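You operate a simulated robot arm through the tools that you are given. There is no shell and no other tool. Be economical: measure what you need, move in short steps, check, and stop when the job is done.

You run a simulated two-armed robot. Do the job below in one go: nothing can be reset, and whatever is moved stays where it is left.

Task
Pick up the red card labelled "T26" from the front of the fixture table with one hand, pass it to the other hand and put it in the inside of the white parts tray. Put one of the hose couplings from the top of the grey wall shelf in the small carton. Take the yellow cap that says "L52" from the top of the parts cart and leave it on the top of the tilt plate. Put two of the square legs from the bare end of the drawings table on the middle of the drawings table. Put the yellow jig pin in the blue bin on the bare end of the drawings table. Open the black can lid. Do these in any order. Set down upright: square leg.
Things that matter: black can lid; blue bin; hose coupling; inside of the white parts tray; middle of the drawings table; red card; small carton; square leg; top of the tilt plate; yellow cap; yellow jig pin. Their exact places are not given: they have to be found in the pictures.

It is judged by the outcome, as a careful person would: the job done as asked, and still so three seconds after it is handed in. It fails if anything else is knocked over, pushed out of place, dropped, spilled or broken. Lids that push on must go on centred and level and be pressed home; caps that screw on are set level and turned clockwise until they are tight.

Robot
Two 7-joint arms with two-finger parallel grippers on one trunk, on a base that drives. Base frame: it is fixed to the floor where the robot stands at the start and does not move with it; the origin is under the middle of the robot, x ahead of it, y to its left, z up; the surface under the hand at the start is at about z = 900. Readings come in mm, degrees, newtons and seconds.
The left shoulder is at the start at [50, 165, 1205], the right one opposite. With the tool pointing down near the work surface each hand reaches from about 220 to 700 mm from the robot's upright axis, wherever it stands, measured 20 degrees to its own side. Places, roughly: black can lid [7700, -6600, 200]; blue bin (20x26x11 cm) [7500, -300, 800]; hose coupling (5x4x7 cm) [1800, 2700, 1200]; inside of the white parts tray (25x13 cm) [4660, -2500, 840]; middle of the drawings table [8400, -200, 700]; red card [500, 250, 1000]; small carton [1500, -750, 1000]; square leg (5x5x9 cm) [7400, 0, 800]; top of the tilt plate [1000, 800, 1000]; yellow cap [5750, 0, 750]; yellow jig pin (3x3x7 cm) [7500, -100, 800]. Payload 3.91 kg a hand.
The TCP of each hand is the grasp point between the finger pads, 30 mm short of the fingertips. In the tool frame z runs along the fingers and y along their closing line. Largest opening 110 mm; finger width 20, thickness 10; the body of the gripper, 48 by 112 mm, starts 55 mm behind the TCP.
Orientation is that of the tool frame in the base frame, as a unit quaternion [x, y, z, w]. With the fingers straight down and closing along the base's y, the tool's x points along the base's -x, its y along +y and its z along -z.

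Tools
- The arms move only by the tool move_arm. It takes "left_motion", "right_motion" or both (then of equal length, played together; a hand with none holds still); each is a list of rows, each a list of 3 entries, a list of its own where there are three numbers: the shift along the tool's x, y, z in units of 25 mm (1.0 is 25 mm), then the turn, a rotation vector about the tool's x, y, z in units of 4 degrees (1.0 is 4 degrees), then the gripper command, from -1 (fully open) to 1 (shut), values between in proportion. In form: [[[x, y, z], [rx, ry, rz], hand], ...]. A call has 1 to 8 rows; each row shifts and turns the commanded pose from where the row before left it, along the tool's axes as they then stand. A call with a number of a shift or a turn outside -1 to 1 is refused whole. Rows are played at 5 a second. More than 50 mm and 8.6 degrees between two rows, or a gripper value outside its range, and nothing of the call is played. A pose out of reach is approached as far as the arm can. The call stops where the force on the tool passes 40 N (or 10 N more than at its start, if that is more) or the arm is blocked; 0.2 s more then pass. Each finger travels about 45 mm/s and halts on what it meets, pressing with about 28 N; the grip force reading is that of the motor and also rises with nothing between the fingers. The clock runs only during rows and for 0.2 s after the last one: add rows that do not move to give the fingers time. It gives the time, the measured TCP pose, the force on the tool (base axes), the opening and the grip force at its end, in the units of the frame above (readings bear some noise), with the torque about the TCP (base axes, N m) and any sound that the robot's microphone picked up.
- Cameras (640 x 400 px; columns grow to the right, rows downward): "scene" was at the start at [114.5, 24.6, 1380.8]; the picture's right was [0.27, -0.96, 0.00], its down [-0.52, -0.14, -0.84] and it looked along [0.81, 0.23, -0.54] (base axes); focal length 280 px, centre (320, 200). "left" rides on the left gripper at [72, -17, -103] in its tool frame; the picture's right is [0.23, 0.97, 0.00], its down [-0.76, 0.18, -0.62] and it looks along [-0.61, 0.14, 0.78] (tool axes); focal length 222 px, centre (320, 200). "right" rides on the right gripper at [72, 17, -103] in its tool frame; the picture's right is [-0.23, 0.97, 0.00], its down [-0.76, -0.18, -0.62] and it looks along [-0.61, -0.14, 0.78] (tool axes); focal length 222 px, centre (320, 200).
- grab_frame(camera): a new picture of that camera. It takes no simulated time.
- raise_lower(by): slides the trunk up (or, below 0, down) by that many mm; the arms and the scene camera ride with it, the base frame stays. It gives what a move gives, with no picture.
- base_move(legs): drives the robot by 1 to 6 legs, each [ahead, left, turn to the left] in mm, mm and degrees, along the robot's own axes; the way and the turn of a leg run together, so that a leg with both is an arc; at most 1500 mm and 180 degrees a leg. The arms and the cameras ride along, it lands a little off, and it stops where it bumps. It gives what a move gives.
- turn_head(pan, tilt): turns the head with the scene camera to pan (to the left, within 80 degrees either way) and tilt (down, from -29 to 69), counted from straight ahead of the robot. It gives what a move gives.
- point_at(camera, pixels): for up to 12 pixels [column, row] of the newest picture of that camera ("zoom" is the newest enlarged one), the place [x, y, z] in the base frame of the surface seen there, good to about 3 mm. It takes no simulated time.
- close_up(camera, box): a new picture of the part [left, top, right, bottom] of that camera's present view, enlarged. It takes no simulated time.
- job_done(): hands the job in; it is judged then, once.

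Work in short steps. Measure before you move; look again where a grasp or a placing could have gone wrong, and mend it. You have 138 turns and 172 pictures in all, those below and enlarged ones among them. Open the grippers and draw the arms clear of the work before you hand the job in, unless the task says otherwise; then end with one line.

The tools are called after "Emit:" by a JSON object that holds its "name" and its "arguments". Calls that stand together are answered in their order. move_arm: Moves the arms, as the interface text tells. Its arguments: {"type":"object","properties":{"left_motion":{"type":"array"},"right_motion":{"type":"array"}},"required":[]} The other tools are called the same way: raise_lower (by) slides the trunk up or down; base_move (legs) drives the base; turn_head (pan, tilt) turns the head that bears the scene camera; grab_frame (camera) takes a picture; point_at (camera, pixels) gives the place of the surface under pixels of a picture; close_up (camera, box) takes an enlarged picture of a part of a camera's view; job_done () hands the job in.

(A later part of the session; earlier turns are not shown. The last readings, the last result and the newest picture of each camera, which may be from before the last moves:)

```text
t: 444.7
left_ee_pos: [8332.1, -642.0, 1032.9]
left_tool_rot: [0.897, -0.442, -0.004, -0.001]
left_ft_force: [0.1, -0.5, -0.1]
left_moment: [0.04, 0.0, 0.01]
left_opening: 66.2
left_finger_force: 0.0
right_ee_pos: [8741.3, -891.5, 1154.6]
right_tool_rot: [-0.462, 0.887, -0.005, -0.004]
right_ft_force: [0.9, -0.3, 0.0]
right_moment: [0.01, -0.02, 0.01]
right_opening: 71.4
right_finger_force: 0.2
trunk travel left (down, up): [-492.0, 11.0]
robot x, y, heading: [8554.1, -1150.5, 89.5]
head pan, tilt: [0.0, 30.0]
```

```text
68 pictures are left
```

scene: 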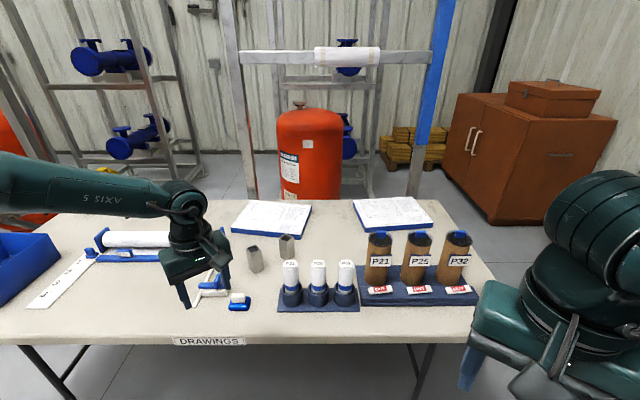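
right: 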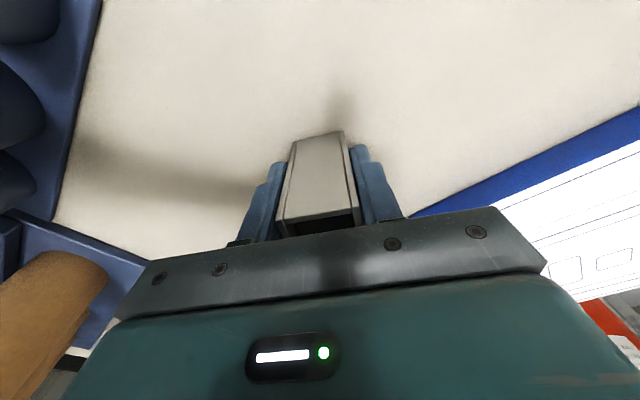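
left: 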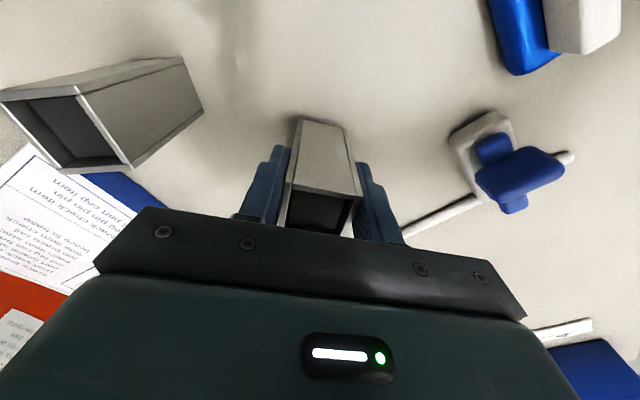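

Both legs stand upright in the middle. Now the cap: I strafe west along y≈−1150 to the parts cart and look.

Emit:
{"name": "base_move", "arguments": {"legs": [[0, 0, 0.4], [0, 1500, 0], [0, 1320, 0]]}}

Emit:
{"name": "turn_head", "arguments": {"pan": 0, "tilt": 25}}

Emit:
{"name": "grab_frame", "arguments": {"camera": "scene"}}

Emit:
{"name": "close_up", "arguments": {"camera": "scene", "box": [200, 130, 440, 280]}}

```text
t: 469.8
left_ee_pos: [5496.0, -659.8, 1033.4]
left_tool_rot: [0.899, -0.437, -0.003, 0.0]
left_ft_force: [-0.2, 0.0, -0.4]
left_moment: [-0.03, 0.04, -0.03]
left_opening: 65.8
left_finger_force: 0.0
right_ee_pos: [5908.5, -904.6, 1155.6]
right_tool_rot: [-0.468, 0.884, -0.006, -0.004]
right_ft_force: [-0.7, -0.8, -0.1]
right_moment: [0.0, -0.01, -0.02]
right_opening: 71.6
right_finger_force: 0.1
trunk travel left (down, up): [-492.0, 11.0]
robot x, y, heading: [5723.2, -1162.6, 90.5]
head pan, tilt: [0.0, 30.0]
```

```text
t: 470.4
left_ee_pos: [5494.7, -660.5, 1032.3]
left_tool_rot: [0.9, -0.437, -0.003, 0.001]
left_ft_force: [0.3, 0.7, -0.2]
left_moment: [-0.01, -0.02, -0.01]
left_opening: 66.1
left_finger_force: 0.2
right_ee_pos: [5907.7, -905.1, 1156.4]
right_tool_rot: [-0.468, 0.884, -0.006, -0.005]
right_ft_force: [-0.8, 0.7, 0.2]
right_moment: [0.0, 0.02, 0.01]
right_opening: 71.4
right_finger_force: 0.1
trunk travel left (down, up): [-492.0, 11.0]
robot x, y, heading: [5722.3, -1167.8, 90.5]
head pan, tilt: [0.0, 25.0]
```

```text
67 pictures are left
```

scene: 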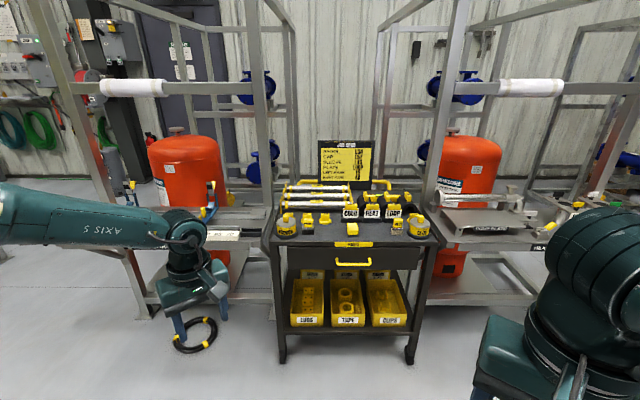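

```text
2.67 times, centred on (320, 205) of scene
```

zoom: 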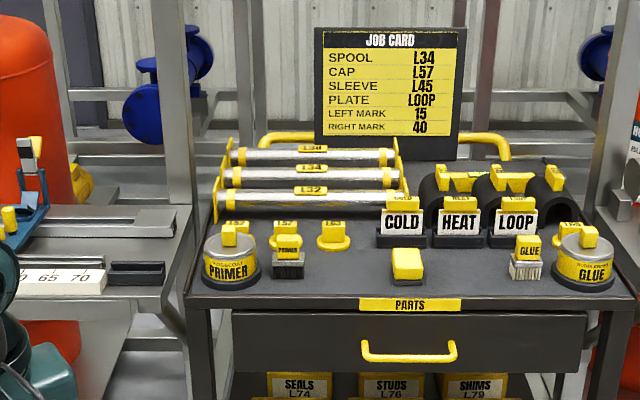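

Caps with tags stand behind the PRIMER can, zoom (285,225)/(333,230). I zoom more to read L52.

Emit:
{"name": "close_up", "arguments": {"camera": "scene", "box": [268, 195, 348, 245]}}

Emit:
{"name": "point_at", "arguments": {"camera": "zoom", "pixels": [[85, 140], [160, 140], [318, 145], [318, 205], [180, 140], [440, 170], [160, 270], [300, 170]]}}

```text
8.00 times, centred on (308, 220) of scene
```

zoom: 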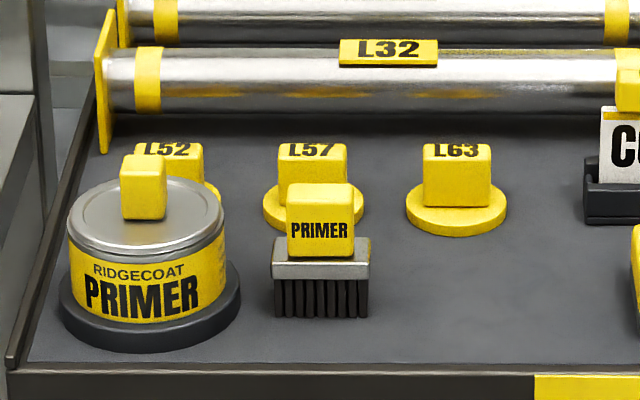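

```text
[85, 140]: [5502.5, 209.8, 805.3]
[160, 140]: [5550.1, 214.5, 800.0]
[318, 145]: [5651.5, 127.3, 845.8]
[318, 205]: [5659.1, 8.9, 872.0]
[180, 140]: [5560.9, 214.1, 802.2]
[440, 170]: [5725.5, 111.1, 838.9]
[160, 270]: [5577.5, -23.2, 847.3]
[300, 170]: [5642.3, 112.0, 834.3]
```

L52 is behind the PRIMER can. I measure its tag and the can knob, turn the left hand square, and drive up to the cart.

Emit:
{"name": "point_at", "arguments": {"camera": "zoom", "pixels": [[168, 162], [195, 165], [150, 150], [143, 170], [143, 205], [215, 190], [100, 200], [30, 340], [330, 155], [455, 150], [560, 340]]}}

Emit:
{"name": "move_arm", "arguments": {"left_motion": [[[0, 0, 0], [0, 0, 1], -0.3], [[0, 0, 0], [0, 0, 1], -0.3], [[0, 0, 0], [0, 0, 1], -0.3], [[0, 0, 0], [0, 0, 1], -0.3], [[0, 0, 0], [0, 0, 1], -0.3], [[0, 0, 0], [0, 0, 1], -0.3], [[0, 0, 0], [0, 0, 1], -0.3], [[0, 0, 0], [0, 0, 1], -0.3]]}}

Emit:
{"name": "move_arm", "arguments": {"left_motion": [[[0, 0, 0], [0, 0, 1], -0.3], [[0, 0, 0], [0, 0, 0.2], -0.3]]}}

Emit:
{"name": "base_move", "arguments": {"legs": [[0, -50, -0.5], [680, 0, 0]]}}

Emit:
{"name": "turn_head", "arguments": {"pan": 12, "tilt": 38}}

Emit:
{"name": "grab_frame", "arguments": {"camera": "scene"}}

Emit:
{"name": "grab_frame", "arguments": {"camera": "left"}}

```text
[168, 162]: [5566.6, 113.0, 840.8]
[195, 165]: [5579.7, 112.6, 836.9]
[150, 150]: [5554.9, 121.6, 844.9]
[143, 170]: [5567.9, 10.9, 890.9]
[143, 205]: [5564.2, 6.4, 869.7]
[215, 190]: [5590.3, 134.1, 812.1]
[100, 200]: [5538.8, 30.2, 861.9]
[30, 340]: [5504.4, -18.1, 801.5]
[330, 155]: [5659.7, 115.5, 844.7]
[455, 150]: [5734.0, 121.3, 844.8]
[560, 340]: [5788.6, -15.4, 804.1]
```

```text
t: 472.2
left_ee_pos: [5496.0, -660.6, 1031.5]
left_tool_rot: [0.744, -0.668, -0.003, 0.001]
left_ft_force: [-0.4, -0.4, -0.4]
left_moment: [0.03, 0.02, -0.01]
left_opening: 71.6
left_finger_force: 0.0
right_ee_pos: [5908.4, -904.3, 1156.4]
right_tool_rot: [-0.468, 0.884, -0.006, -0.003]
right_ft_force: [-0.1, 0.5, 0.4]
right_moment: [0.0, -0.03, -0.02]
right_opening: 71.2
right_finger_force: 0.0
trunk travel left (down, up): [-492.0, 11.0]
robot x, y, heading: [5724.0, -1166.1, 90.3]
head pan, tilt: [0.0, 25.0]
```

```text
t: 472.8
left_ee_pos: [5494.9, -660.4, 1032.4]
left_tool_rot: [0.716, -0.698, -0.003, 0.001]
left_ft_force: [0.1, -0.1, 0.2]
left_moment: [0.04, -0.01, -0.02]
left_opening: 71.6
left_finger_force: 0.0
right_ee_pos: [5909.2, -904.6, 1155.5]
right_tool_rot: [-0.468, 0.884, -0.005, -0.004]
right_ft_force: [0.4, 0.4, -0.2]
right_moment: [-0.02, 0.0, -0.01]
right_opening: 71.6
right_finger_force: 0.0
trunk travel left (down, up): [-492.0, 11.0]
robot x, y, heading: [5719.5, -1164.0, 90.6]
head pan, tilt: [0.0, 25.0]
```

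```text
t: 477.3
left_ee_pos: [5551.3, 18.9, 1032.3]
left_tool_rot: [0.713, -0.701, -0.004, 0.001]
left_ft_force: [0.1, 0.3, -0.4]
left_moment: [-0.01, -0.02, -0.01]
left_opening: 71.5
left_finger_force: 0.0
right_ee_pos: [5961.7, -228.9, 1155.9]
right_tool_rot: [-0.463, 0.886, -0.006, -0.004]
right_ft_force: [-0.1, 0.3, 0.3]
right_moment: [-0.04, 0.01, 0.03]
right_opening: 71.6
right_finger_force: 0.0
trunk travel left (down, up): [-492.0, 11.0]
robot x, y, heading: [5768.7, -488.8, 89.8]
head pan, tilt: [0.0, 25.0]
```

```text
t: 478.0
left_ee_pos: [5551.4, 18.5, 1032.3]
left_tool_rot: [0.713, -0.701, -0.004, 0.001]
left_ft_force: [-0.5, -0.1, -0.1]
left_moment: [0.01, -0.03, 0.02]
left_opening: 71.4
left_finger_force: 0.2
right_ee_pos: [5961.7, -229.4, 1156.2]
right_tool_rot: [-0.463, 0.886, -0.006, -0.004]
right_ft_force: [1.0, 0.5, -0.2]
right_moment: [0.03, 0.0, -0.01]
right_opening: 71.7
right_finger_force: 0.0
trunk travel left (down, up): [-492.0, 11.0]
robot x, y, heading: [5772.3, -487.6, 89.6]
head pan, tilt: [12.0, 38.0]
```

```text
64 pictures are left
```

scene: 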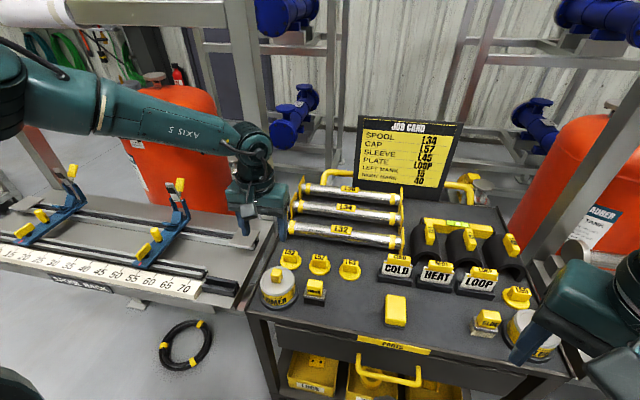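

```text
63 pictures are left
```

left: 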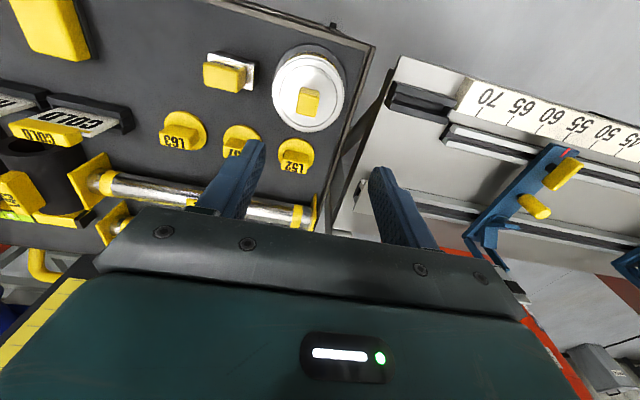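

I measure L52 exactly from the left wrist camera.

Emit:
{"name": "point_at", "arguments": {"camera": "left", "pixels": [[283, 160], [308, 165], [312, 148], [290, 142], [296, 152], [290, 172], [315, 140], [298, 135], [240, 150], [308, 100]]}}

Emit:
{"name": "close_up", "arguments": {"camera": "left", "box": [220, 90, 380, 200]}}

```text
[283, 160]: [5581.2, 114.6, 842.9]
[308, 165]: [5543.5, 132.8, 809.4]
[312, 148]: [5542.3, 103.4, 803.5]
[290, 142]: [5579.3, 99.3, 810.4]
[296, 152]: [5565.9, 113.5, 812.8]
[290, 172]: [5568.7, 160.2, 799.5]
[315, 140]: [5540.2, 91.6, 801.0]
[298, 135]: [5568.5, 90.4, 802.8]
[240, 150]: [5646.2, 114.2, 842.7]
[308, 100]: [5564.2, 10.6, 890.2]
```

```text
3.64 times, centred on (300, 145) of left
```

zoom: 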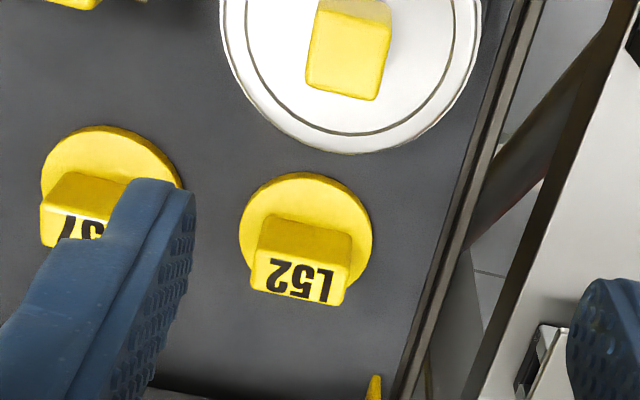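

L52's block is centred at about (5564, 122), top z 845. I move over, descend to z≈848, grip and lift.

Emit:
{"name": "move_arm", "arguments": {"left_motion": [[[-0.83, -0.12, 0], [0, 0, 0], -0.1], [[-0.83, -0.12, 0], [0, 0, 0], -0.1], [[-0.83, -0.12, 0], [0, 0, 0], -0.1], [[-0.83, -0.12, 0], [0, 0, 0], -0.1], [[-0.83, -0.12, 0], [0, 0, 0], -0.1]]}}

Emit:
{"name": "move_arm", "arguments": {"left_motion": [[[0, 0, 0.93], [0, 0, 0], -0.1], [[0, 0, 0.93], [0, 0, 0], -0.1], [[0, 0, 0.93], [0, 0, 0], -0.1], [[0, 0, 0.93], [0, 0, 0], -0.1], [[0, 0, 0.93], [0, 0, 0], -0.1], [[0, 0, 0.93], [0, 0, 0], -0.1], [[0, 0, 0.9], [0, 0, 0], -0.1], [[0, 0, 0.88], [0, 0, 0], -0.1]]}}

Emit:
{"name": "grab_frame", "arguments": {"camera": "left"}}

```text
t: 479.2
left_ee_pos: [5522.1, 57.0, 1066.9]
left_tool_rot: [0.712, -0.702, -0.003, 0.0]
left_ft_force: [0.2, 0.3, 0.5]
left_moment: [0.02, -0.01, -0.01]
left_opening: 60.7
left_finger_force: 0.2
left hand out of reach, approached as far as the arm can: row 1, 2, 3, 4, 5
right_ee_pos: [5962.8, -230.5, 1155.6]
right_tool_rot: [-0.463, 0.886, -0.006, -0.004]
right_ft_force: [-0.1, 0.6, -0.1]
right_moment: [0.02, -0.06, 0.01]
right_opening: 71.7
right_finger_force: 0.0
trunk travel left (down, up): [-492.0, 11.0]
robot x, y, heading: [5771.9, -489.2, 89.9]
head pan, tilt: [12.0, 38.0]
```

```text
t: 481.0
left_ee_pos: [5480.2, -13.3, 948.4]
left_tool_rot: [0.712, -0.702, -0.003, 0.0]
left_ft_force: [-0.2, 0.1, 0.3]
left_moment: [0.0, 0.0, 0.03]
left_opening: 60.4
left_finger_force: 0.1
left hand out of reach, approached as far as the arm can: row 1, 2, 3, 4, 5, 6, 7, 8
right_ee_pos: [5961.2, -230.3, 1156.7]
right_tool_rot: [-0.463, 0.886, -0.006, -0.003]
right_ft_force: [0.1, 0.4, 0.0]
right_moment: [0.03, 0.02, -0.02]
right_opening: 71.2
right_finger_force: 0.0
trunk travel left (down, up): [-492.0, 11.0]
robot x, y, heading: [5772.1, -488.6, 89.8]
head pan, tilt: [12.0, 38.0]
```

```text
61 pictures are left
```

left: 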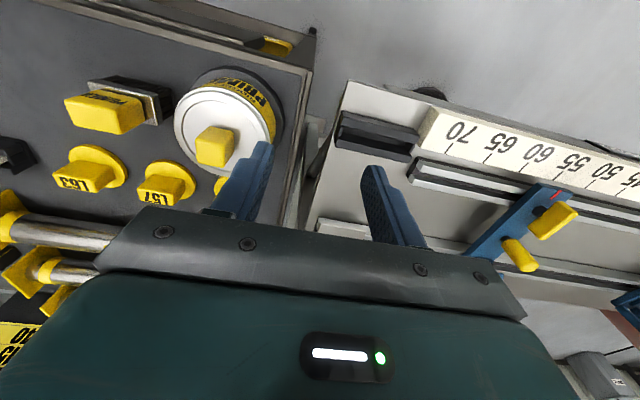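

The left arm folds short here; the right reaches better. I square the right wrist, shift the base left 325 so L52 lies in front of the right hand, and bring it over.

Emit:
{"name": "move_arm", "arguments": {"left_motion": [[[1, 0, -1], [0, 0, 0], -0.3], [[1, 0, -1], [0, 0, 0], -0.3], [[1, 0, -1], [0, 0, 0], -0.3], [[1, 0, -1], [0, 0, 0], -0.3], [[0, 0, -1], [0, 0, 0], -0.3], [[0, 0, -1], [0, 0, 0], -0.3], [[0, 0, 0], [0, 0, 0], -0.3], [[0, 0, 0], [0, 0, 0], -0.3]], "right_motion": [[[0, 0, 0], [0, 0, -1], -0.1], [[0, 0, 0], [0, 0, -1], -0.1], [[0, 0, 0], [0, 0, -1], -0.1], [[0, 0, 0], [0, 0, -1], -0.1], [[0, 0, 0], [0, 0, -1], -0.1], [[0, 0, 0], [0, 0, -1], -0.1], [[0, 0, 0], [0, 0, -1], -0.1], [[0, 0, 0], [0, 0, -1], -0.1]]}}

Emit:
{"name": "base_move", "arguments": {"legs": [[0, 325, 0], [50, 0, 0]]}}

Emit:
{"name": "move_arm", "arguments": {"right_motion": [[[-1, 0.24, 0.33], [0, 0, -0.4], -0.1], [[-1, 0.24, 0.33], [0, 0, -0.4], -0.1], [[-1, 0.24, 0.33], [0, 0, 0], -0.1], [[-1, 0.24, 0.33], [0, 0, 0], -0.1], [[-1, 0.24, 0.33], [0, 0, 0], -0.1], [[-1, 0.24, 0.33], [0, 0, 0], -0.1], [[-1, 0.24, 0.33], [0, 0, 0], -0.1], [[-1, 0.24, 0.33], [0, 0, 0], -0.1]]}}

Emit:
{"name": "move_arm", "arguments": {"right_motion": [[[-1, 0.24, 0.33], [0, 0, 0], -0.1], [[-1, 0.24, 0.33], [0, 0, 0], -0.1], [[-1, 0.24, 0.33], [0, 0, 0], -0.1]]}}

Emit:
{"name": "grab_frame", "arguments": {"camera": "right"}}

Emit:
{"name": "grab_frame", "arguments": {"camera": "scene"}}

```text
t: 482.8
left_ee_pos: [5484.9, -112.1, 1098.5]
left_tool_rot: [0.713, -0.701, -0.003, 0.0]
left_ft_force: [0.4, -0.1, 0.7]
left_moment: [0.0, 0.0, -0.01]
left_opening: 71.5
left_finger_force: 0.0
right_ee_pos: [5960.9, -228.8, 1157.1]
right_tool_rot: [-0.69, 0.724, -0.005, -0.005]
right_ft_force: [0.3, 0.2, 0.1]
right_moment: [-0.02, 0.01, 0.0]
right_opening: 60.6
right_finger_force: 0.0
trunk travel left (down, up): [-492.0, 11.0]
robot x, y, heading: [5771.3, -486.5, 89.9]
head pan, tilt: [12.0, 38.0]
```

```text
t: 486.8
left_ee_pos: [5158.2, -63.2, 1097.7]
left_tool_rot: [0.713, -0.701, -0.002, 0.002]
left_ft_force: [0.4, 0.2, -0.2]
left_moment: [0.02, 0.02, 0.01]
left_opening: 71.6
left_finger_force: 0.1
right_ee_pos: [5635.9, -178.5, 1155.6]
right_tool_rot: [-0.691, 0.723, -0.006, -0.005]
right_ft_force: [0.6, 1.1, 0.1]
right_moment: [-0.01, -0.01, 0.0]
right_opening: 60.5
right_finger_force: 0.1
trunk travel left (down, up): [-492.0, 11.0]
robot x, y, heading: [5446.3, -437.4, 90.1]
head pan, tilt: [12.0, 38.0]
```

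```text
t: 488.6
left_ee_pos: [5158.2, -62.8, 1098.0]
left_tool_rot: [0.713, -0.701, -0.003, 0.0]
left_ft_force: [0.3, 0.2, 0.5]
left_moment: [0.03, -0.03, 0.04]
left_opening: 71.5
left_finger_force: 0.0
right_ee_pos: [5587.1, 20.7, 1087.7]
right_tool_rot: [0.711, -0.704, 0.004, 0.005]
right_ft_force: [-0.7, -0.1, -0.6]
right_moment: [-0.01, -0.01, -0.03]
right_opening: 60.6
right_finger_force: 0.0
trunk travel left (down, up): [-492.0, 11.0]
robot x, y, heading: [5449.2, -435.2, 90.0]
head pan, tilt: [12.0, 38.0]
```

```text
t: 489.4
left_ee_pos: [5156.7, -63.3, 1097.0]
left_tool_rot: [0.713, -0.701, -0.002, 0.0]
left_ft_force: [-0.3, 0.0, 0.3]
left_moment: [-0.01, 0.01, 0.02]
left_opening: 71.4
left_finger_force: 0.0
right_ee_pos: [5568.0, 94.4, 1062.4]
right_tool_rot: [0.711, -0.703, 0.005, 0.005]
right_ft_force: [0.3, 0.1, -0.3]
right_moment: [-0.03, 0.01, -0.01]
right_opening: 60.5
right_finger_force: 0.0
trunk travel left (down, up): [-492.0, 11.0]
robot x, y, heading: [5447.2, -439.3, 90.0]
head pan, tilt: [12.0, 38.0]
```

```text
60 pictures are left
```

right: 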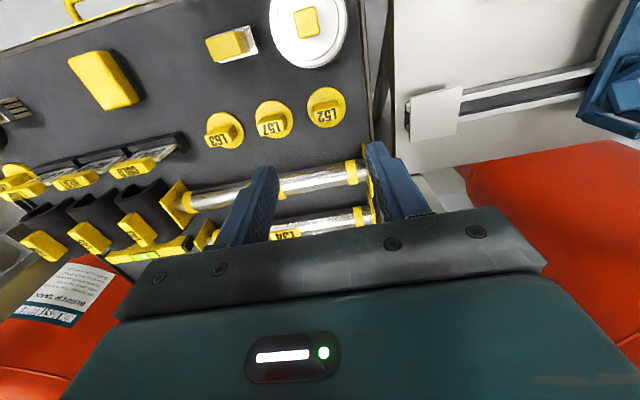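

```text
59 pictures are left
```

scene: 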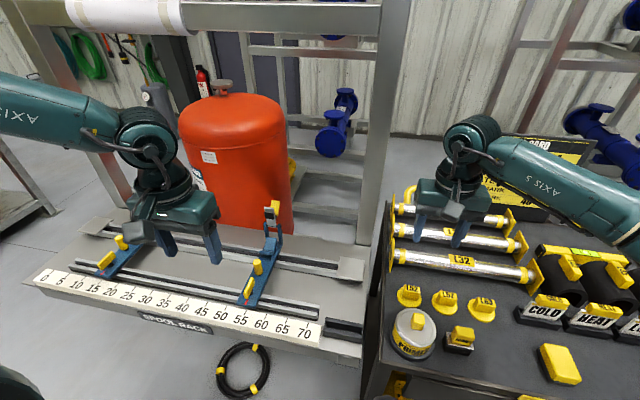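

Right hand is near. I shift the last 28 mm, descend to z≈848, grip and lift L52.

Emit:
{"name": "move_arm", "arguments": {"right_motion": [[[-0.56, 0.08, 0], [0, 0, 0], -0.1], [[-0.56, 0.08, 0], [0, 0, 0], -0.1], [[0, 0, 0.95], [0, 0, 0], -0.1], [[0, 0, 0.95], [0, 0, 0], -0.1], [[0, 0, 0.95], [0, 0, 0], -0.1], [[0, 0, 0.95], [0, 0, 0], -0.1], [[0, 0, 0.95], [0, 0, 0], -0.1], [[0, 0, 0.95], [0, 0, 0], -0.1]]}}

Emit:
{"name": "grab_frame", "arguments": {"camera": "right"}}

Emit:
{"name": "move_arm", "arguments": {"right_motion": [[[0, 0, 0.95], [0, 0, 0], -0.1], [[0, 0, 0.95], [0, 0, 0], -0.1], [[0, 0, 0.95], [0, 0, 0], -0.1], [[0, 0, 0], [0, 0, 0], 0.3], [[0, 0, 0], [0, 0, 0], 1], [[0, 0, 0], [0, 0, 0], 1], [[0, 0, 0], [0, 0, 0], 1]]}}

Emit:
{"name": "grab_frame", "arguments": {"camera": "right"}}

```text
t: 491.2
left_ee_pos: [5158.0, -63.0, 1097.7]
left_tool_rot: [0.714, -0.701, -0.002, 0.0]
left_ft_force: [0.1, 0.2, 0.2]
left_moment: [-0.01, 0.02, 0.01]
left_opening: 71.4
left_finger_force: 0.1
right_ee_pos: [5563.4, 121.7, 917.6]
right_tool_rot: [0.711, -0.703, 0.004, 0.006]
right_ft_force: [0.3, -0.4, 0.6]
right_moment: [-0.02, 0.03, 0.0]
right_opening: 60.6
right_finger_force: 0.1
trunk travel left (down, up): [-492.0, 11.0]
robot x, y, heading: [5446.0, -436.8, 90.0]
head pan, tilt: [12.0, 38.0]
```

```text
58 pictures are left
```

right: 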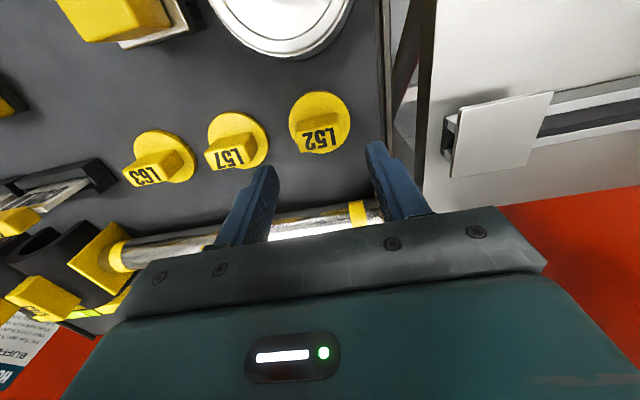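

```text
t: 492.8
left_ee_pos: [5157.2, -62.0, 1098.3]
left_tool_rot: [0.713, -0.701, -0.003, 0.001]
left_ft_force: [0.9, -0.1, -0.2]
left_moment: [-0.03, 0.0, 0.02]
left_opening: 71.3
left_finger_force: 0.0
right_ee_pos: [5564.2, 119.2, 847.0]
right_tool_rot: [0.711, -0.703, 0.004, 0.006]
right_ft_force: [0.2, 0.8, 0.3]
right_moment: [0.0, -0.03, 0.01]
right_opening: 39.7
right_finger_force: 27.9
trunk travel left (down, up): [-492.0, 11.0]
robot x, y, heading: [5452.1, -438.6, 90.0]
head pan, tilt: [12.0, 38.0]
```

```text
57 pictures are left
```

right: 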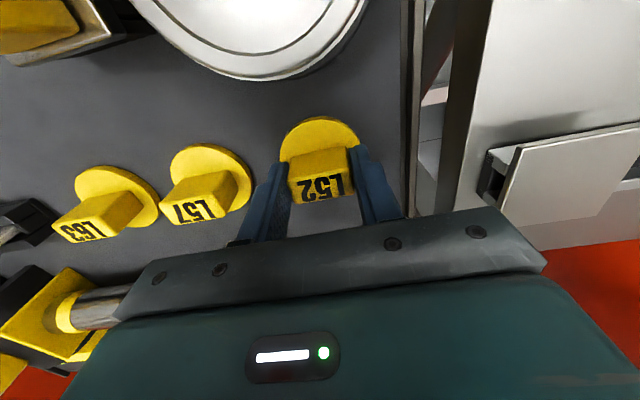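

L52 is gripped (39.7). I lift it, back off, and drive west, turning to face −x to see the way to the table's far side.

Emit:
{"name": "move_arm", "arguments": {"right_motion": [[[0, 0, -1], [0, 0, 0], 1], [[0, 0, -1], [0, 0, 0], 1], [[0, 0, -1], [0, 0, 0], 1], [[0, 0, -1], [0, 0, 0], 1], [[0, 0, -1], [0, 0, 0], 1], [[0, 0, -1], [0, 0, 0], 1], [[0, 0, -1], [0, 0, 0], 1], [[0.8, 0, -1], [0, 0, 0], 1]]}}

Emit:
{"name": "base_move", "arguments": {"legs": [[-450, 0, 0], [0, 0, 90], [1300, 0, 0]]}}

Emit:
{"name": "turn_head", "arguments": {"pan": -15, "tilt": 15}}

Emit:
{"name": "grab_frame", "arguments": {"camera": "scene"}}

Emit:
{"name": "point_at", "arguments": {"camera": "scene", "pixels": [[320, 250], [320, 200], [320, 300], [200, 250], [400, 250], [450, 200], [500, 250], [150, 200], [380, 190], [250, 200], [420, 300], [550, 300]]}}

```text
t: 494.6
left_ee_pos: [5158.5, -63.2, 1097.7]
left_tool_rot: [0.714, -0.701, -0.003, 0.001]
left_ft_force: [-0.1, -0.6, 0.2]
left_moment: [0.01, 0.02, 0.0]
left_opening: 71.7
left_finger_force: 0.1
right_ee_pos: [5565.9, 101.3, 1049.5]
right_tool_rot: [0.711, -0.703, 0.004, 0.005]
right_ft_force: [0.2, -0.5, -1.8]
right_moment: [0.02, 0.03, 0.05]
right_opening: 40.0
right_finger_force: 28.4
trunk travel left (down, up): [-492.0, 11.0]
robot x, y, heading: [5447.2, -438.1, 89.8]
head pan, tilt: [12.0, 38.0]
```

```text
t: 507.2
left_ee_pos: [3780.0, -1188.2, 1097.8]
left_tool_rot: [1.0, 0.012, -0.002, 0.003]
left_ft_force: [-0.5, 0.6, 0.5]
left_moment: [-0.03, -0.02, -0.01]
left_opening: 71.5
left_finger_force: 0.0
right_ee_pos: [3612.5, -782.5, 1047.5]
right_tool_rot: [1.0, 0.01, 0.007, 0.0]
right_ft_force: [0.9, 0.6, -1.4]
right_moment: [0.01, -0.01, 0.01]
right_opening: 39.9
right_finger_force: 28.1
trunk travel left (down, up): [-492.0, 11.0]
robot x, y, heading: [4152.8, -898.4, -179.4]
head pan, tilt: [12.0, 38.0]
```

```text
t: 508.1
left_ee_pos: [3778.4, -1188.4, 1097.7]
left_tool_rot: [1.0, 0.013, -0.003, 0.002]
left_ft_force: [0.1, -0.9, -0.2]
left_moment: [-0.02, -0.05, -0.01]
left_opening: 71.5
left_finger_force: 0.1
right_ee_pos: [3612.2, -782.6, 1048.4]
right_tool_rot: [1.0, 0.01, 0.008, 0.001]
right_ft_force: [-0.6, 0.4, -1.8]
right_moment: [0.0, -0.02, -0.02]
right_opening: 39.7
right_finger_force: 28.2
trunk travel left (down, up): [-492.0, 11.0]
robot x, y, heading: [4158.5, -895.5, -179.5]
head pan, tilt: [-15.0, 15.0]
```

```text
56 pictures are left
```

scene: 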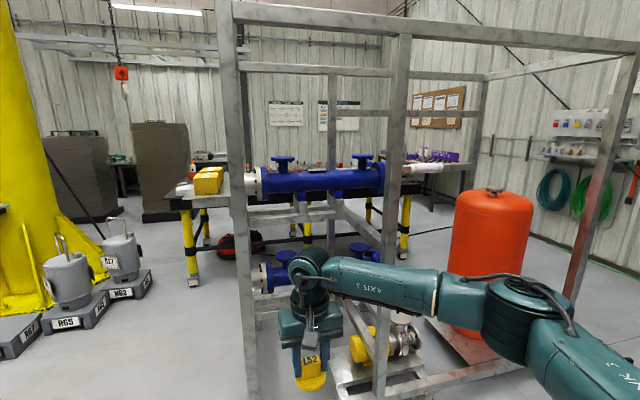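

```text
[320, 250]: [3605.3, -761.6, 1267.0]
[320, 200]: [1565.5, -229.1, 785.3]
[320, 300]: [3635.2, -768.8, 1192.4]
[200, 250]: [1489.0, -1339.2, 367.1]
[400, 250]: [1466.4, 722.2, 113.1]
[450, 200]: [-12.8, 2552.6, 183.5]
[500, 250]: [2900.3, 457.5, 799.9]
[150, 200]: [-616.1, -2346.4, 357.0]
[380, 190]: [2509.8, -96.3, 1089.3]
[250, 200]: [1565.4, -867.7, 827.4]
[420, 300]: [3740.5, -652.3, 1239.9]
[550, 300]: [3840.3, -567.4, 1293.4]
```

The way: south of the blue-pipe frame, then north between table back (x≈1565) and frame along x≈2000. I retract the right hand and drive it.

Emit:
{"name": "move_arm", "arguments": {"right_motion": [[[1, 0, 0], [0, 0, 0], 1], [[1, 0, 0], [0, 0, 0], 1], [[1, 0, 0], [0, 0, 0], 1], [[1, 0, 0], [0, 0, 0], 1], [[1, 0, 0], [0, 0, 0], 1], [[1, 0, 0], [0, 0, 0], 1], [[1, 0, 0], [0, 0, 0], 1], [[1, 0, 0], [0, 0, 0], 1]]}}

Emit:
{"name": "base_move", "arguments": {"legs": [[200, 560, -0.5], [1500, 0, 0], [457, -156, 0], [0, -1500, 0], [0, -1250, 0]]}}

Emit:
{"name": "turn_head", "arguments": {"pan": 20, "tilt": 28}}

Emit:
{"name": "grab_frame", "arguments": {"camera": "scene"}}

Emit:
{"name": "point_at", "arguments": {"camera": "scene", "pixels": [[320, 250], [250, 250], [400, 250], [320, 200], [250, 200], [400, 200], [320, 300], [450, 250], [180, 250], [500, 200], [320, 350], [420, 320]]}}

```text
t: 509.9
left_ee_pos: [3780.8, -1188.2, 1097.6]
left_tool_rot: [1.0, 0.012, -0.001, 0.003]
left_ft_force: [0.4, 1.1, -0.8]
left_moment: [0.0, 0.01, 0.03]
left_opening: 71.6
left_finger_force: 0.1
right_ee_pos: [3814.2, -778.9, 1050.8]
right_tool_rot: [1.0, 0.008, 0.007, 0.0]
right_ft_force: [0.2, 0.4, -2.6]
right_moment: [0.03, -0.03, 0.01]
right_opening: 39.8
right_finger_force: 28.4
trunk travel left (down, up): [-492.0, 11.0]
robot x, y, heading: [4153.9, -897.6, -179.5]
head pan, tilt: [-15.0, 15.0]
```

```text
t: 519.1
left_ee_pos: [2826.4, -1757.3, 1106.1]
left_tool_rot: [1.0, -0.002, -0.016, -0.007]
left_ft_force: [-0.3, -0.2, -0.2]
left_moment: [0.01, -0.01, 0.01]
left_opening: 71.4
left_finger_force: 0.1
right_ee_pos: [2870.1, -1338.2, 1062.3]
right_tool_rot: [1.0, -0.016, -0.006, -0.012]
right_ft_force: [-0.3, 0.3, -1.5]
right_moment: [-0.01, 0.01, 0.01]
right_opening: 39.7
right_finger_force: 28.3
trunk travel left (down, up): [-492.0, 11.0]
robot x, y, heading: [3181.1, -1462.3, 178.5]
head pan, tilt: [-15.0, 15.0]
stopped in leg 2: the robot was blocked; the commanded pose is now the measured one
```

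```text
t: 520.2
left_ee_pos: [2827.4, -1757.9, 1105.7]
left_tool_rot: [1.0, -0.001, -0.019, -0.006]
left_ft_force: [0.6, 0.0, 0.1]
left_moment: [0.0, -0.02, -0.02]
left_opening: 71.3
left_finger_force: 0.0
right_ee_pos: [2871.4, -1336.1, 1062.3]
right_tool_rot: [1.0, -0.018, -0.006, -0.013]
right_ft_force: [0.7, -0.4, -1.7]
right_moment: [-0.01, -0.01, -0.01]
right_opening: 39.7
right_finger_force: 28.4
trunk travel left (down, up): [-492.0, 11.0]
robot x, y, heading: [3179.1, -1460.8, 178.6]
head pan, tilt: [20.0, 28.0]
```

```text
55 pictures are left
```

scene: 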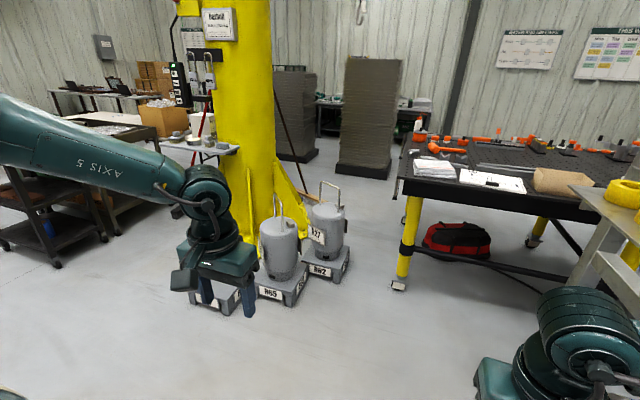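

```text
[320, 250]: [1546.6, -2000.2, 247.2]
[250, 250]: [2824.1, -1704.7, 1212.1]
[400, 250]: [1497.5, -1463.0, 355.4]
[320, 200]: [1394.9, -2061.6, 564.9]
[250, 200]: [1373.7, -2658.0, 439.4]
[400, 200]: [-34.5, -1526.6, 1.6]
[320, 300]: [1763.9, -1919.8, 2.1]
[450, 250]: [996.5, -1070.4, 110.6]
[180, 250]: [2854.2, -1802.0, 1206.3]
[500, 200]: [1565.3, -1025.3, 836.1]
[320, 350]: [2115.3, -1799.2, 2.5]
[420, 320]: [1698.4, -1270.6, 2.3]
```

Right elbow met the frame's end. I back off, shift 200 further from it, and retry the route.

Emit:
{"name": "base_move", "arguments": {"legs": [[-60, 0, 0], [0, 210, 1.4], [980, 0, 0], [260, -400, 0], [0, -1300, 0], [0, -1350, 0]]}}

Emit:
{"name": "grab_frame", "arguments": {"camera": "scene"}}

Emit:
{"name": "point_at", "arguments": {"camera": "scene", "pixels": [[320, 250], [250, 250], [400, 250], [320, 200], [250, 200], [400, 200], [320, 300], [450, 250], [180, 250], [500, 200], [320, 350], [420, 320]]}}

```text
t: 533.7
left_ee_pos: [1619.0, -1484.2, 1098.1]
left_tool_rot: [1.0, 0.007, -0.001, 0.002]
left_ft_force: [-0.7, -0.3, -0.6]
left_moment: [0.01, 0.01, 0.0]
left_opening: 71.6
left_finger_force: 0.2
right_ee_pos: [1657.1, -1064.0, 1046.6]
right_tool_rot: [1.0, -0.008, 0.015, -0.004]
right_ft_force: [0.4, 0.2, -1.8]
right_moment: [0.02, -0.02, 0.02]
right_opening: 39.6
right_finger_force: 27.9
trunk travel left (down, up): [-492.0, 11.0]
robot x, y, heading: [1995.7, -1190.3, 179.9]
head pan, tilt: [20.0, 28.0]
stopped in leg 5: the robot was blocked; the commanded pose is now the measured one
```

```text
54 pictures are left
```

scene: 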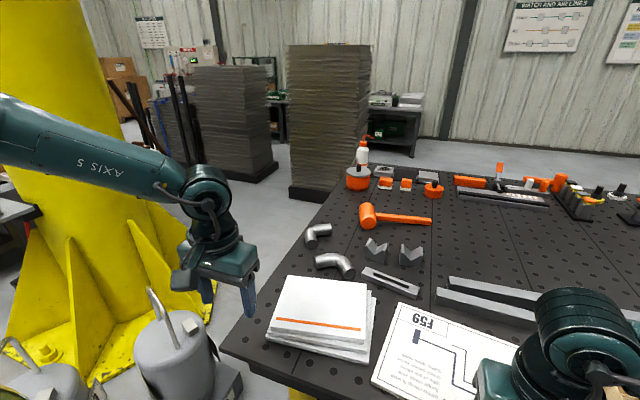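

```text
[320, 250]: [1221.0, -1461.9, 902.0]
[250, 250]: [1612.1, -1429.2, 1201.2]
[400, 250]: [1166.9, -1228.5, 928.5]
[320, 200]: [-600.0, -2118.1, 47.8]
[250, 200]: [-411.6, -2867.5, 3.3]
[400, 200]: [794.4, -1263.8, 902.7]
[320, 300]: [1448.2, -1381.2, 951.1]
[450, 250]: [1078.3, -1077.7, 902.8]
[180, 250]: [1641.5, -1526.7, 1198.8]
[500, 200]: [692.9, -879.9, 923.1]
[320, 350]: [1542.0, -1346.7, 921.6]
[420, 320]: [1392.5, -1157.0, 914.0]
```

Blocked strafing north. I look right to see what's there (and the carton).

Emit:
{"name": "turn_head", "arguments": {"pan": -60, "tilt": 25}}

Emit:
{"name": "grab_frame", "arguments": {"camera": "scene"}}

Emit:
{"name": "point_at", "arguments": {"camera": "scene", "pixels": [[320, 250], [250, 250], [400, 250], [450, 200], [500, 200], [550, 200], [600, 250], [320, 200], [400, 150], [500, 120], [250, 200], [580, 150]]}}

```text
t: 535.3
left_ee_pos: [1619.0, -1482.1, 1097.5]
left_tool_rot: [1.0, 0.008, -0.002, 0.003]
left_ft_force: [0.0, -0.2, -0.1]
left_moment: [0.01, -0.01, 0.02]
left_opening: 71.5
left_finger_force: 0.1
right_ee_pos: [1657.0, -1065.0, 1046.4]
right_tool_rot: [1.0, -0.007, 0.013, -0.004]
right_ft_force: [0.2, 0.5, -1.9]
right_moment: [-0.04, 0.01, -0.01]
right_opening: 39.9
right_finger_force: 28.4
trunk travel left (down, up): [-492.0, 11.0]
robot x, y, heading: [1996.5, -1190.2, 180.2]
head pan, tilt: [-60.0, 25.0]
```

```text
53 pictures are left
```

scene: 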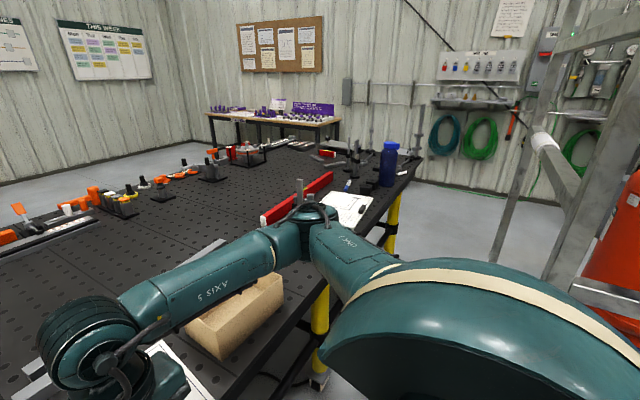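

```text
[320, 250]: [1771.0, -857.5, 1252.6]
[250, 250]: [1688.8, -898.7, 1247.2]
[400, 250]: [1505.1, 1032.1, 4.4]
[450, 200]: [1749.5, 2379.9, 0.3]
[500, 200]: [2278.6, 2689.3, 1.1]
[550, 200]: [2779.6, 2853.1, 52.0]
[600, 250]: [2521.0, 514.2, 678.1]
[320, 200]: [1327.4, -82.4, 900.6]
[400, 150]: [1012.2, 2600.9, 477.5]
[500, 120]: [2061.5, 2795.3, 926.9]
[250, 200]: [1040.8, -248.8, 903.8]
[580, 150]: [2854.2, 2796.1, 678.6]
```

The gap between table and frame is too narrow (frame reaches x≈2070), so the west side must be reached by the known southern loop. I drive it back: south past the tanks, then west along y≈−6360.

Emit:
{"name": "base_move", "arguments": {"legs": [[-310, 430, 0], [0, 0, 90], [740, 297, 0], [740, 297, 0], [1500, 0, 0], [1500, 0, 0]]}}

Emit:
{"name": "base_move", "arguments": {"legs": [[260, 0, 0], [0, 0, -90], [1500, 0, 0]]}}

```text
t: 565.2
left_ee_pos: [3283.5, -6452.7, 1097.9]
left_tool_rot: [0.695, 0.719, 0.001, 0.003]
left_ft_force: [0.2, -0.5, 0.4]
left_moment: [-0.01, -0.02, 0.02]
left_opening: 71.5
left_finger_force: 0.1
right_ee_pos: [2863.8, -6421.8, 1046.5]
right_tool_rot: [0.705, 0.709, 0.007, -0.013]
right_ft_force: [1.6, 0.0, -2.3]
right_moment: [-0.03, 0.0, 0.01]
right_opening: 40.0
right_finger_force: 28.0
trunk travel left (down, up): [-492.0, 11.0]
robot x, y, heading: [2988.1, -6082.5, -88.9]
head pan, tilt: [-60.0, 25.0]
```

```text
t: 578.0
left_ee_pos: [1122.5, -6676.3, 1098.5]
left_tool_rot: [1.0, 0.021, -0.002, 0.003]
left_ft_force: [-0.6, -0.7, 0.2]
left_moment: [0.03, -0.01, 0.02]
left_opening: 71.5
left_finger_force: 0.1
right_ee_pos: [1149.3, -6256.5, 1046.5]
right_tool_rot: [1.0, 0.006, 0.015, -0.005]
right_ft_force: [0.9, 1.0, -1.9]
right_moment: [-0.04, -0.01, -0.01]
right_opening: 40.0
right_finger_force: 28.0
trunk travel left (down, up): [-492.0, 11.0]
robot x, y, heading: [1489.0, -6378.8, -178.2]
head pan, tilt: [-60.0, 25.0]
```

On track. I correct the heading, continue west, turn north with a small over-turn allowance, and drive up the aisle to the front of the fixture table, then look.

Emit:
{"name": "base_move", "arguments": {"legs": [[0, 0, -1.8], [1500, 0, 0], [50, 0, 0], [0, 0, -90.8], [1500, 0, 0], [1400, 0, 0]]}}

Emit:
{"name": "base_move", "arguments": {"legs": [[1500, 0, 0], [1500, 0, 0], [500, 0, 0]]}}

Emit:
{"name": "turn_head", "arguments": {"pan": -25, "tilt": 25}}

Emit:
{"name": "grab_frame", "arguments": {"camera": "scene"}}

Emit:
{"name": "point_at", "arguments": {"camera": "scene", "pixels": [[320, 250], [250, 250], [400, 250], [320, 200], [250, 200], [400, 200], [320, 300], [450, 250], [200, 250], [500, 200], [450, 180], [380, 170]]}}

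```text
t: 603.8
left_ee_pos: [-326.2, -3105.6, 1098.2]
left_tool_rot: [0.713, -0.701, -0.002, 0.001]
left_ft_force: [0.3, -0.1, 0.3]
left_moment: [-0.02, 0.03, -0.02]
left_opening: 71.6
left_finger_force: 0.1
right_ee_pos: [94.2, -3143.6, 1046.6]
right_tool_rot: [-0.702, 0.712, -0.013, -0.007]
right_ft_force: [0.0, -0.2, -1.9]
right_moment: [-0.01, -0.01, -0.04]
right_opening: 39.7
right_finger_force: 27.9
trunk travel left (down, up): [-492.0, 11.0]
robot x, y, heading: [-33.9, -3482.8, 89.9]
head pan, tilt: [-60.0, 25.0]
```

```text
t: 607.2
left_ee_pos: [-327.0, -2573.5, 1095.9]
left_tool_rot: [0.714, -0.7, 0.0, 0.003]
left_ft_force: [-0.3, 1.6, -0.3]
left_moment: [-0.08, 0.03, 0.03]
left_opening: 71.5
left_finger_force: 0.1
right_ee_pos: [91.1, -2611.5, 1044.0]
right_tool_rot: [-0.703, 0.711, -0.016, -0.01]
right_ft_force: [-0.4, 0.7, -2.4]
right_moment: [-0.09, 0.0, 0.01]
right_opening: 39.7
right_finger_force: 28.2
trunk travel left (down, up): [-492.0, 11.0]
robot x, y, heading: [-39.0, -2956.4, 90.1]
head pan, tilt: [-60.0, 25.0]
stopped in leg 1: the robot was blocked; the commanded pose is now the measured one
```

```text
t: 608.2
left_ee_pos: [-327.1, -2578.7, 1098.2]
left_tool_rot: [0.714, -0.7, -0.003, 0.001]
left_ft_force: [-0.2, 0.3, -0.9]
left_moment: [-0.01, 0.02, -0.01]
left_opening: 71.7
left_finger_force: 0.0
right_ee_pos: [91.3, -2616.5, 1046.6]
right_tool_rot: [-0.704, 0.71, -0.014, -0.008]
right_ft_force: [-0.8, -0.2, -2.5]
right_moment: [-0.04, 0.01, 0.01]
right_opening: 39.7
right_finger_force: 28.1
trunk travel left (down, up): [-492.0, 11.0]
robot x, y, heading: [-35.7, -2950.9, 89.9]
head pan, tilt: [-25.0, 25.0]
```

```text
52 pictures are left
```

scene: 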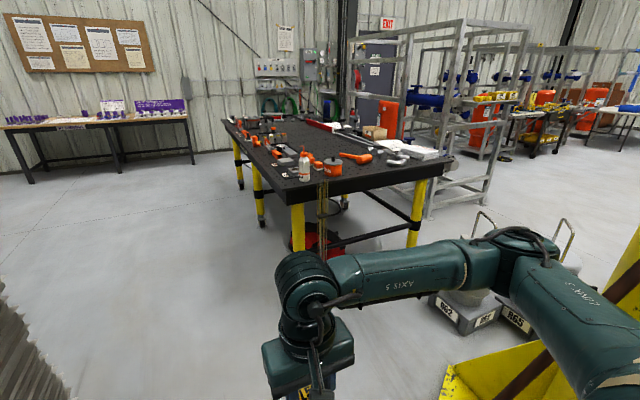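

```text
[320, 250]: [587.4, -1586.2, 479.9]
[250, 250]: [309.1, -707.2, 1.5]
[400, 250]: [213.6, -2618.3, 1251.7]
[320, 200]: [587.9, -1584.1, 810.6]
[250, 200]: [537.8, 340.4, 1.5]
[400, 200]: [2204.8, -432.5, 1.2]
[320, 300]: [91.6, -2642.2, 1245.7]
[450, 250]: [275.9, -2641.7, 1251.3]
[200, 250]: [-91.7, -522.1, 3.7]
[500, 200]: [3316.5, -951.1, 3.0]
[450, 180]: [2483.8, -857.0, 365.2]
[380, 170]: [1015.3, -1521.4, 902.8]
```

Something caught on the right; the earlier passage at x≈−140 was free, so I shift left 105 and go on north.

Emit:
{"name": "base_move", "arguments": {"legs": [[-40, 0, 0], [0, 105, 0], [1100, 0, 0], [1500, 0, 0], [800, 0, 0]]}}

Emit:
{"name": "turn_head", "arguments": {"pan": -35, "tilt": 25}}

Emit:
{"name": "grab_frame", "arguments": {"camera": "scene"}}

Emit:
{"name": "point_at", "arguments": {"camera": "scene", "pixels": [[320, 250], [250, 250], [400, 250], [320, 200], [250, 200], [400, 200], [320, 300], [450, 250], [200, 250], [280, 220], [350, 180], [300, 160]]}}

```text
t: 612.4
left_ee_pos: [-434.4, -2310.0, 1105.9]
left_tool_rot: [0.721, -0.692, -0.006, -0.009]
left_ft_force: [0.4, 0.6, 0.7]
left_moment: [0.02, 0.01, 0.0]
left_opening: 71.4
left_finger_force: 0.0
right_ee_pos: [-15.1, -2342.5, 1050.9]
right_tool_rot: [0.708, -0.707, 0.009, 0.005]
right_ft_force: [0.3, 0.1, -1.4]
right_moment: [-0.01, 0.0, -0.01]
right_opening: 39.4
right_finger_force: 28.1
trunk travel left (down, up): [-492.0, 11.0]
robot x, y, heading: [-144.3, -2672.0, 90.8]
head pan, tilt: [-25.0, 25.0]
stopped in leg 3: the robot was blocked; the commanded pose is now the measured one
```

```text
t: 613.1
left_ee_pos: [-434.9, -2312.6, 1105.9]
left_tool_rot: [0.72, -0.694, -0.006, -0.01]
left_ft_force: [0.1, -0.1, 0.5]
left_moment: [0.01, 0.0, 0.0]
left_opening: 71.5
left_finger_force: 0.0
right_ee_pos: [-13.2, -2345.0, 1050.5]
right_tool_rot: [-0.706, 0.708, -0.008, -0.004]
right_ft_force: [0.1, -0.3, -2.5]
right_moment: [-0.01, -0.01, 0.03]
right_opening: 39.5
right_finger_force: 28.3
trunk travel left (down, up): [-492.0, 11.0]
robot x, y, heading: [-144.9, -2670.8, 90.4]
head pan, tilt: [-35.0, 25.0]
```

```text
51 pictures are left
```

scene: 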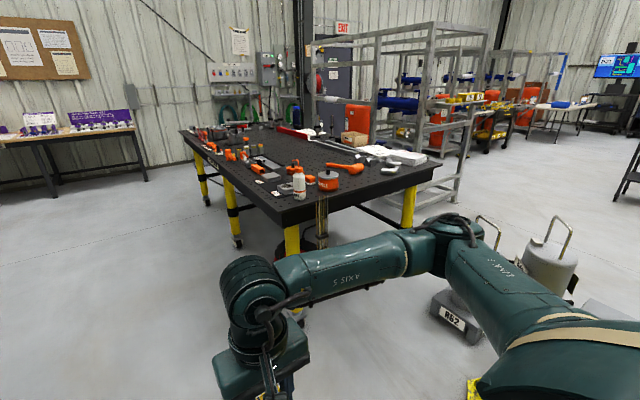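

```text
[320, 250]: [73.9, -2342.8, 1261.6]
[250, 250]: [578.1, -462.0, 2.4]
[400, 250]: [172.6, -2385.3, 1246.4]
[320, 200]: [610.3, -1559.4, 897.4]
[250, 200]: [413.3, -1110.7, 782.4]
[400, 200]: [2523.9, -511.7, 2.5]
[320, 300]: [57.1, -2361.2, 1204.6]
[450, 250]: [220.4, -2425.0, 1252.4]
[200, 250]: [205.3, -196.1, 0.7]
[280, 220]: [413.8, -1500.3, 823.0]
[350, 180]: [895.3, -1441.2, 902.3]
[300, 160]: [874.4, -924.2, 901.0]
```

Left elbow now touches the stack. I shift right 60 and continue.

Emit:
{"name": "base_move", "arguments": {"legs": [[-30, -60, -0.5], [850, 0, 0], [1500, 0, 0], [1050, 0, 0]]}}

Emit:
{"name": "turn_head", "arguments": {"pan": -40, "tilt": 25}}

Emit:
{"name": "grab_frame", "arguments": {"camera": "scene"}}

Emit:
{"name": "point_at", "arguments": {"camera": "scene", "pixels": [[320, 250], [250, 250], [400, 250], [320, 200], [250, 200], [400, 200], [320, 300], [450, 250], [200, 250], [280, 220], [350, 180], [300, 160]]}}

```text
t: 630.5
left_ee_pos: [-326.9, 1079.0, 1098.4]
left_tool_rot: [0.708, -0.706, 0.001, -0.004]
left_ft_force: [0.3, -0.2, -0.1]
left_moment: [-0.02, 0.02, 0.0]
left_opening: 71.4
left_finger_force: 0.1
right_ee_pos: [91.7, 1031.5, 1046.3]
right_tool_rot: [-0.694, 0.72, -0.014, -0.008]
right_ft_force: [0.5, -0.2, -1.7]
right_moment: [0.01, 0.02, -0.01]
right_opening: 39.3
right_finger_force: 27.4
trunk travel left (down, up): [-492.0, 11.0]
robot x, y, heading: [-44.7, 696.8, 88.7]
head pan, tilt: [-35.0, 25.0]
```

```text
t: 631.1
left_ee_pos: [-327.0, 1078.3, 1097.6]
left_tool_rot: [0.708, -0.707, 0.001, -0.004]
left_ft_force: [-0.1, -0.7, -0.2]
left_moment: [0.01, 0.01, -0.01]
left_opening: 71.6
left_finger_force: 0.0
right_ee_pos: [90.9, 1030.4, 1046.8]
right_tool_rot: [-0.695, 0.719, -0.014, -0.007]
right_ft_force: [0.6, -0.6, -2.2]
right_moment: [-0.02, -0.01, -0.02]
right_opening: 39.4
right_finger_force: 28.4
trunk travel left (down, up): [-492.0, 11.0]
robot x, y, heading: [-46.6, 697.2, 88.5]
head pan, tilt: [-40.0, 25.0]
```

```text
50 pictures are left
```

scene: 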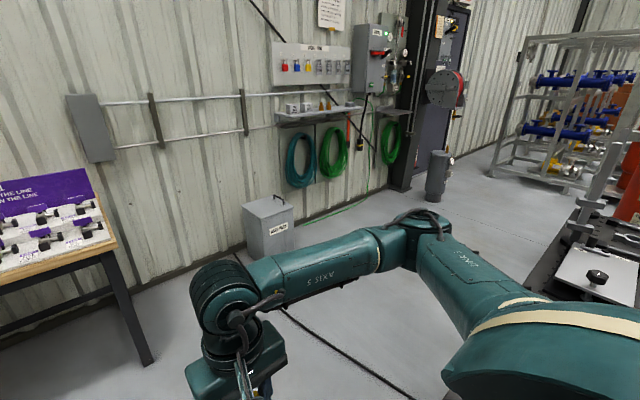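

```text
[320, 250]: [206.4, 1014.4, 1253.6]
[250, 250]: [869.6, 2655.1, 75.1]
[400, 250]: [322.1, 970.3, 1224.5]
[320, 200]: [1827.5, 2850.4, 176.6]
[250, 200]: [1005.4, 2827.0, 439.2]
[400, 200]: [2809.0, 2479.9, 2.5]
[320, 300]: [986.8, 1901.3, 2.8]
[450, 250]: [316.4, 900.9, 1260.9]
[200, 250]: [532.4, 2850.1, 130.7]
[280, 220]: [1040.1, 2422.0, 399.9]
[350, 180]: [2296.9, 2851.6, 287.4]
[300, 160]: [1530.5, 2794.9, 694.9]
```

West side reached. The tilt plate seems to be the plate at the table's left end (600,275). I drive round to face that end from (1000, 1420).

Emit:
{"name": "base_move", "arguments": {"legs": [[740, 0, 1.4], [0, -1050, 0], [0, 0, 180]]}}

Emit:
{"name": "turn_head", "arguments": {"pan": 0, "tilt": 35}}

Emit:
{"name": "grab_frame", "arguments": {"camera": "scene"}}

Emit:
{"name": "point_at", "arguments": {"camera": "scene", "pixels": [[320, 250], [280, 250], [360, 250], [320, 220], [280, 220], [360, 220], [320, 280], [280, 280], [360, 280], [320, 190], [250, 200], [400, 200]]}}

```text
t: 651.6
left_ee_pos: [1304.2, 1074.3, 1098.4]
left_tool_rot: [0.687, 0.727, -0.004, -0.001]
left_ft_force: [0.4, 0.1, -0.2]
left_moment: [0.0, 0.01, -0.01]
left_opening: 71.7
left_finger_force: 0.0
right_ee_pos: [884.5, 1096.9, 1045.9]
right_tool_rot: [0.7, 0.714, 0.008, -0.014]
right_ft_force: [0.7, -0.2, -2.2]
right_moment: [0.0, -0.02, 0.02]
right_opening: 39.2
right_finger_force: 27.6
trunk travel left (down, up): [-492.0, 11.0]
robot x, y, heading: [1000.5, 1440.2, -88.2]
head pan, tilt: [-40.0, 25.0]
```

```text
t: 652.7
left_ee_pos: [1303.9, 1074.0, 1099.5]
left_tool_rot: [0.686, 0.727, -0.004, -0.001]
left_ft_force: [0.5, -0.7, 0.0]
left_moment: [0.04, 0.02, 0.03]
left_opening: 72.0
left_finger_force: 0.1
right_ee_pos: [882.9, 1099.1, 1045.7]
right_tool_rot: [0.7, 0.714, 0.009, -0.015]
right_ft_force: [0.1, 0.0, -2.1]
right_moment: [0.01, 0.0, 0.0]
right_opening: 39.3
right_finger_force: 28.4
trunk travel left (down, up): [-492.0, 11.0]
robot x, y, heading: [1002.4, 1438.6, -88.0]
head pan, tilt: [0.0, 35.0]
```

```text
49 pictures are left
```

scene: 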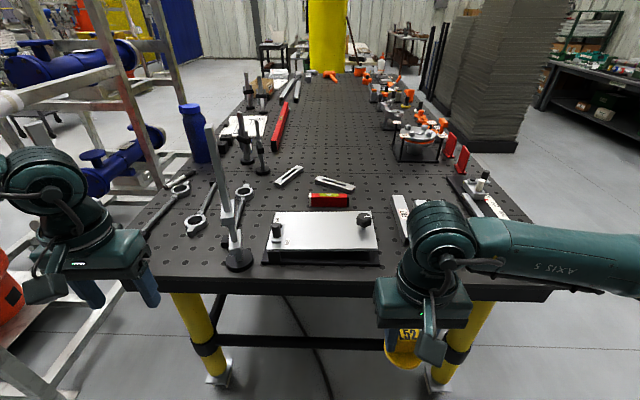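

```text
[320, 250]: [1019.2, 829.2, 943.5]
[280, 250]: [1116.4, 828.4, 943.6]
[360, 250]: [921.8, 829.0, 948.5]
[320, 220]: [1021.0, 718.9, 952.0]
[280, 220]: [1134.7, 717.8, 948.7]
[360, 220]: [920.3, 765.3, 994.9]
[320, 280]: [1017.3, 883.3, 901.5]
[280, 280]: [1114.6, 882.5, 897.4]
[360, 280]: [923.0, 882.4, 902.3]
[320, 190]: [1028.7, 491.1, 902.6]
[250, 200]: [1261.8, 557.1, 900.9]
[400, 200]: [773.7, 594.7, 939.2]
```

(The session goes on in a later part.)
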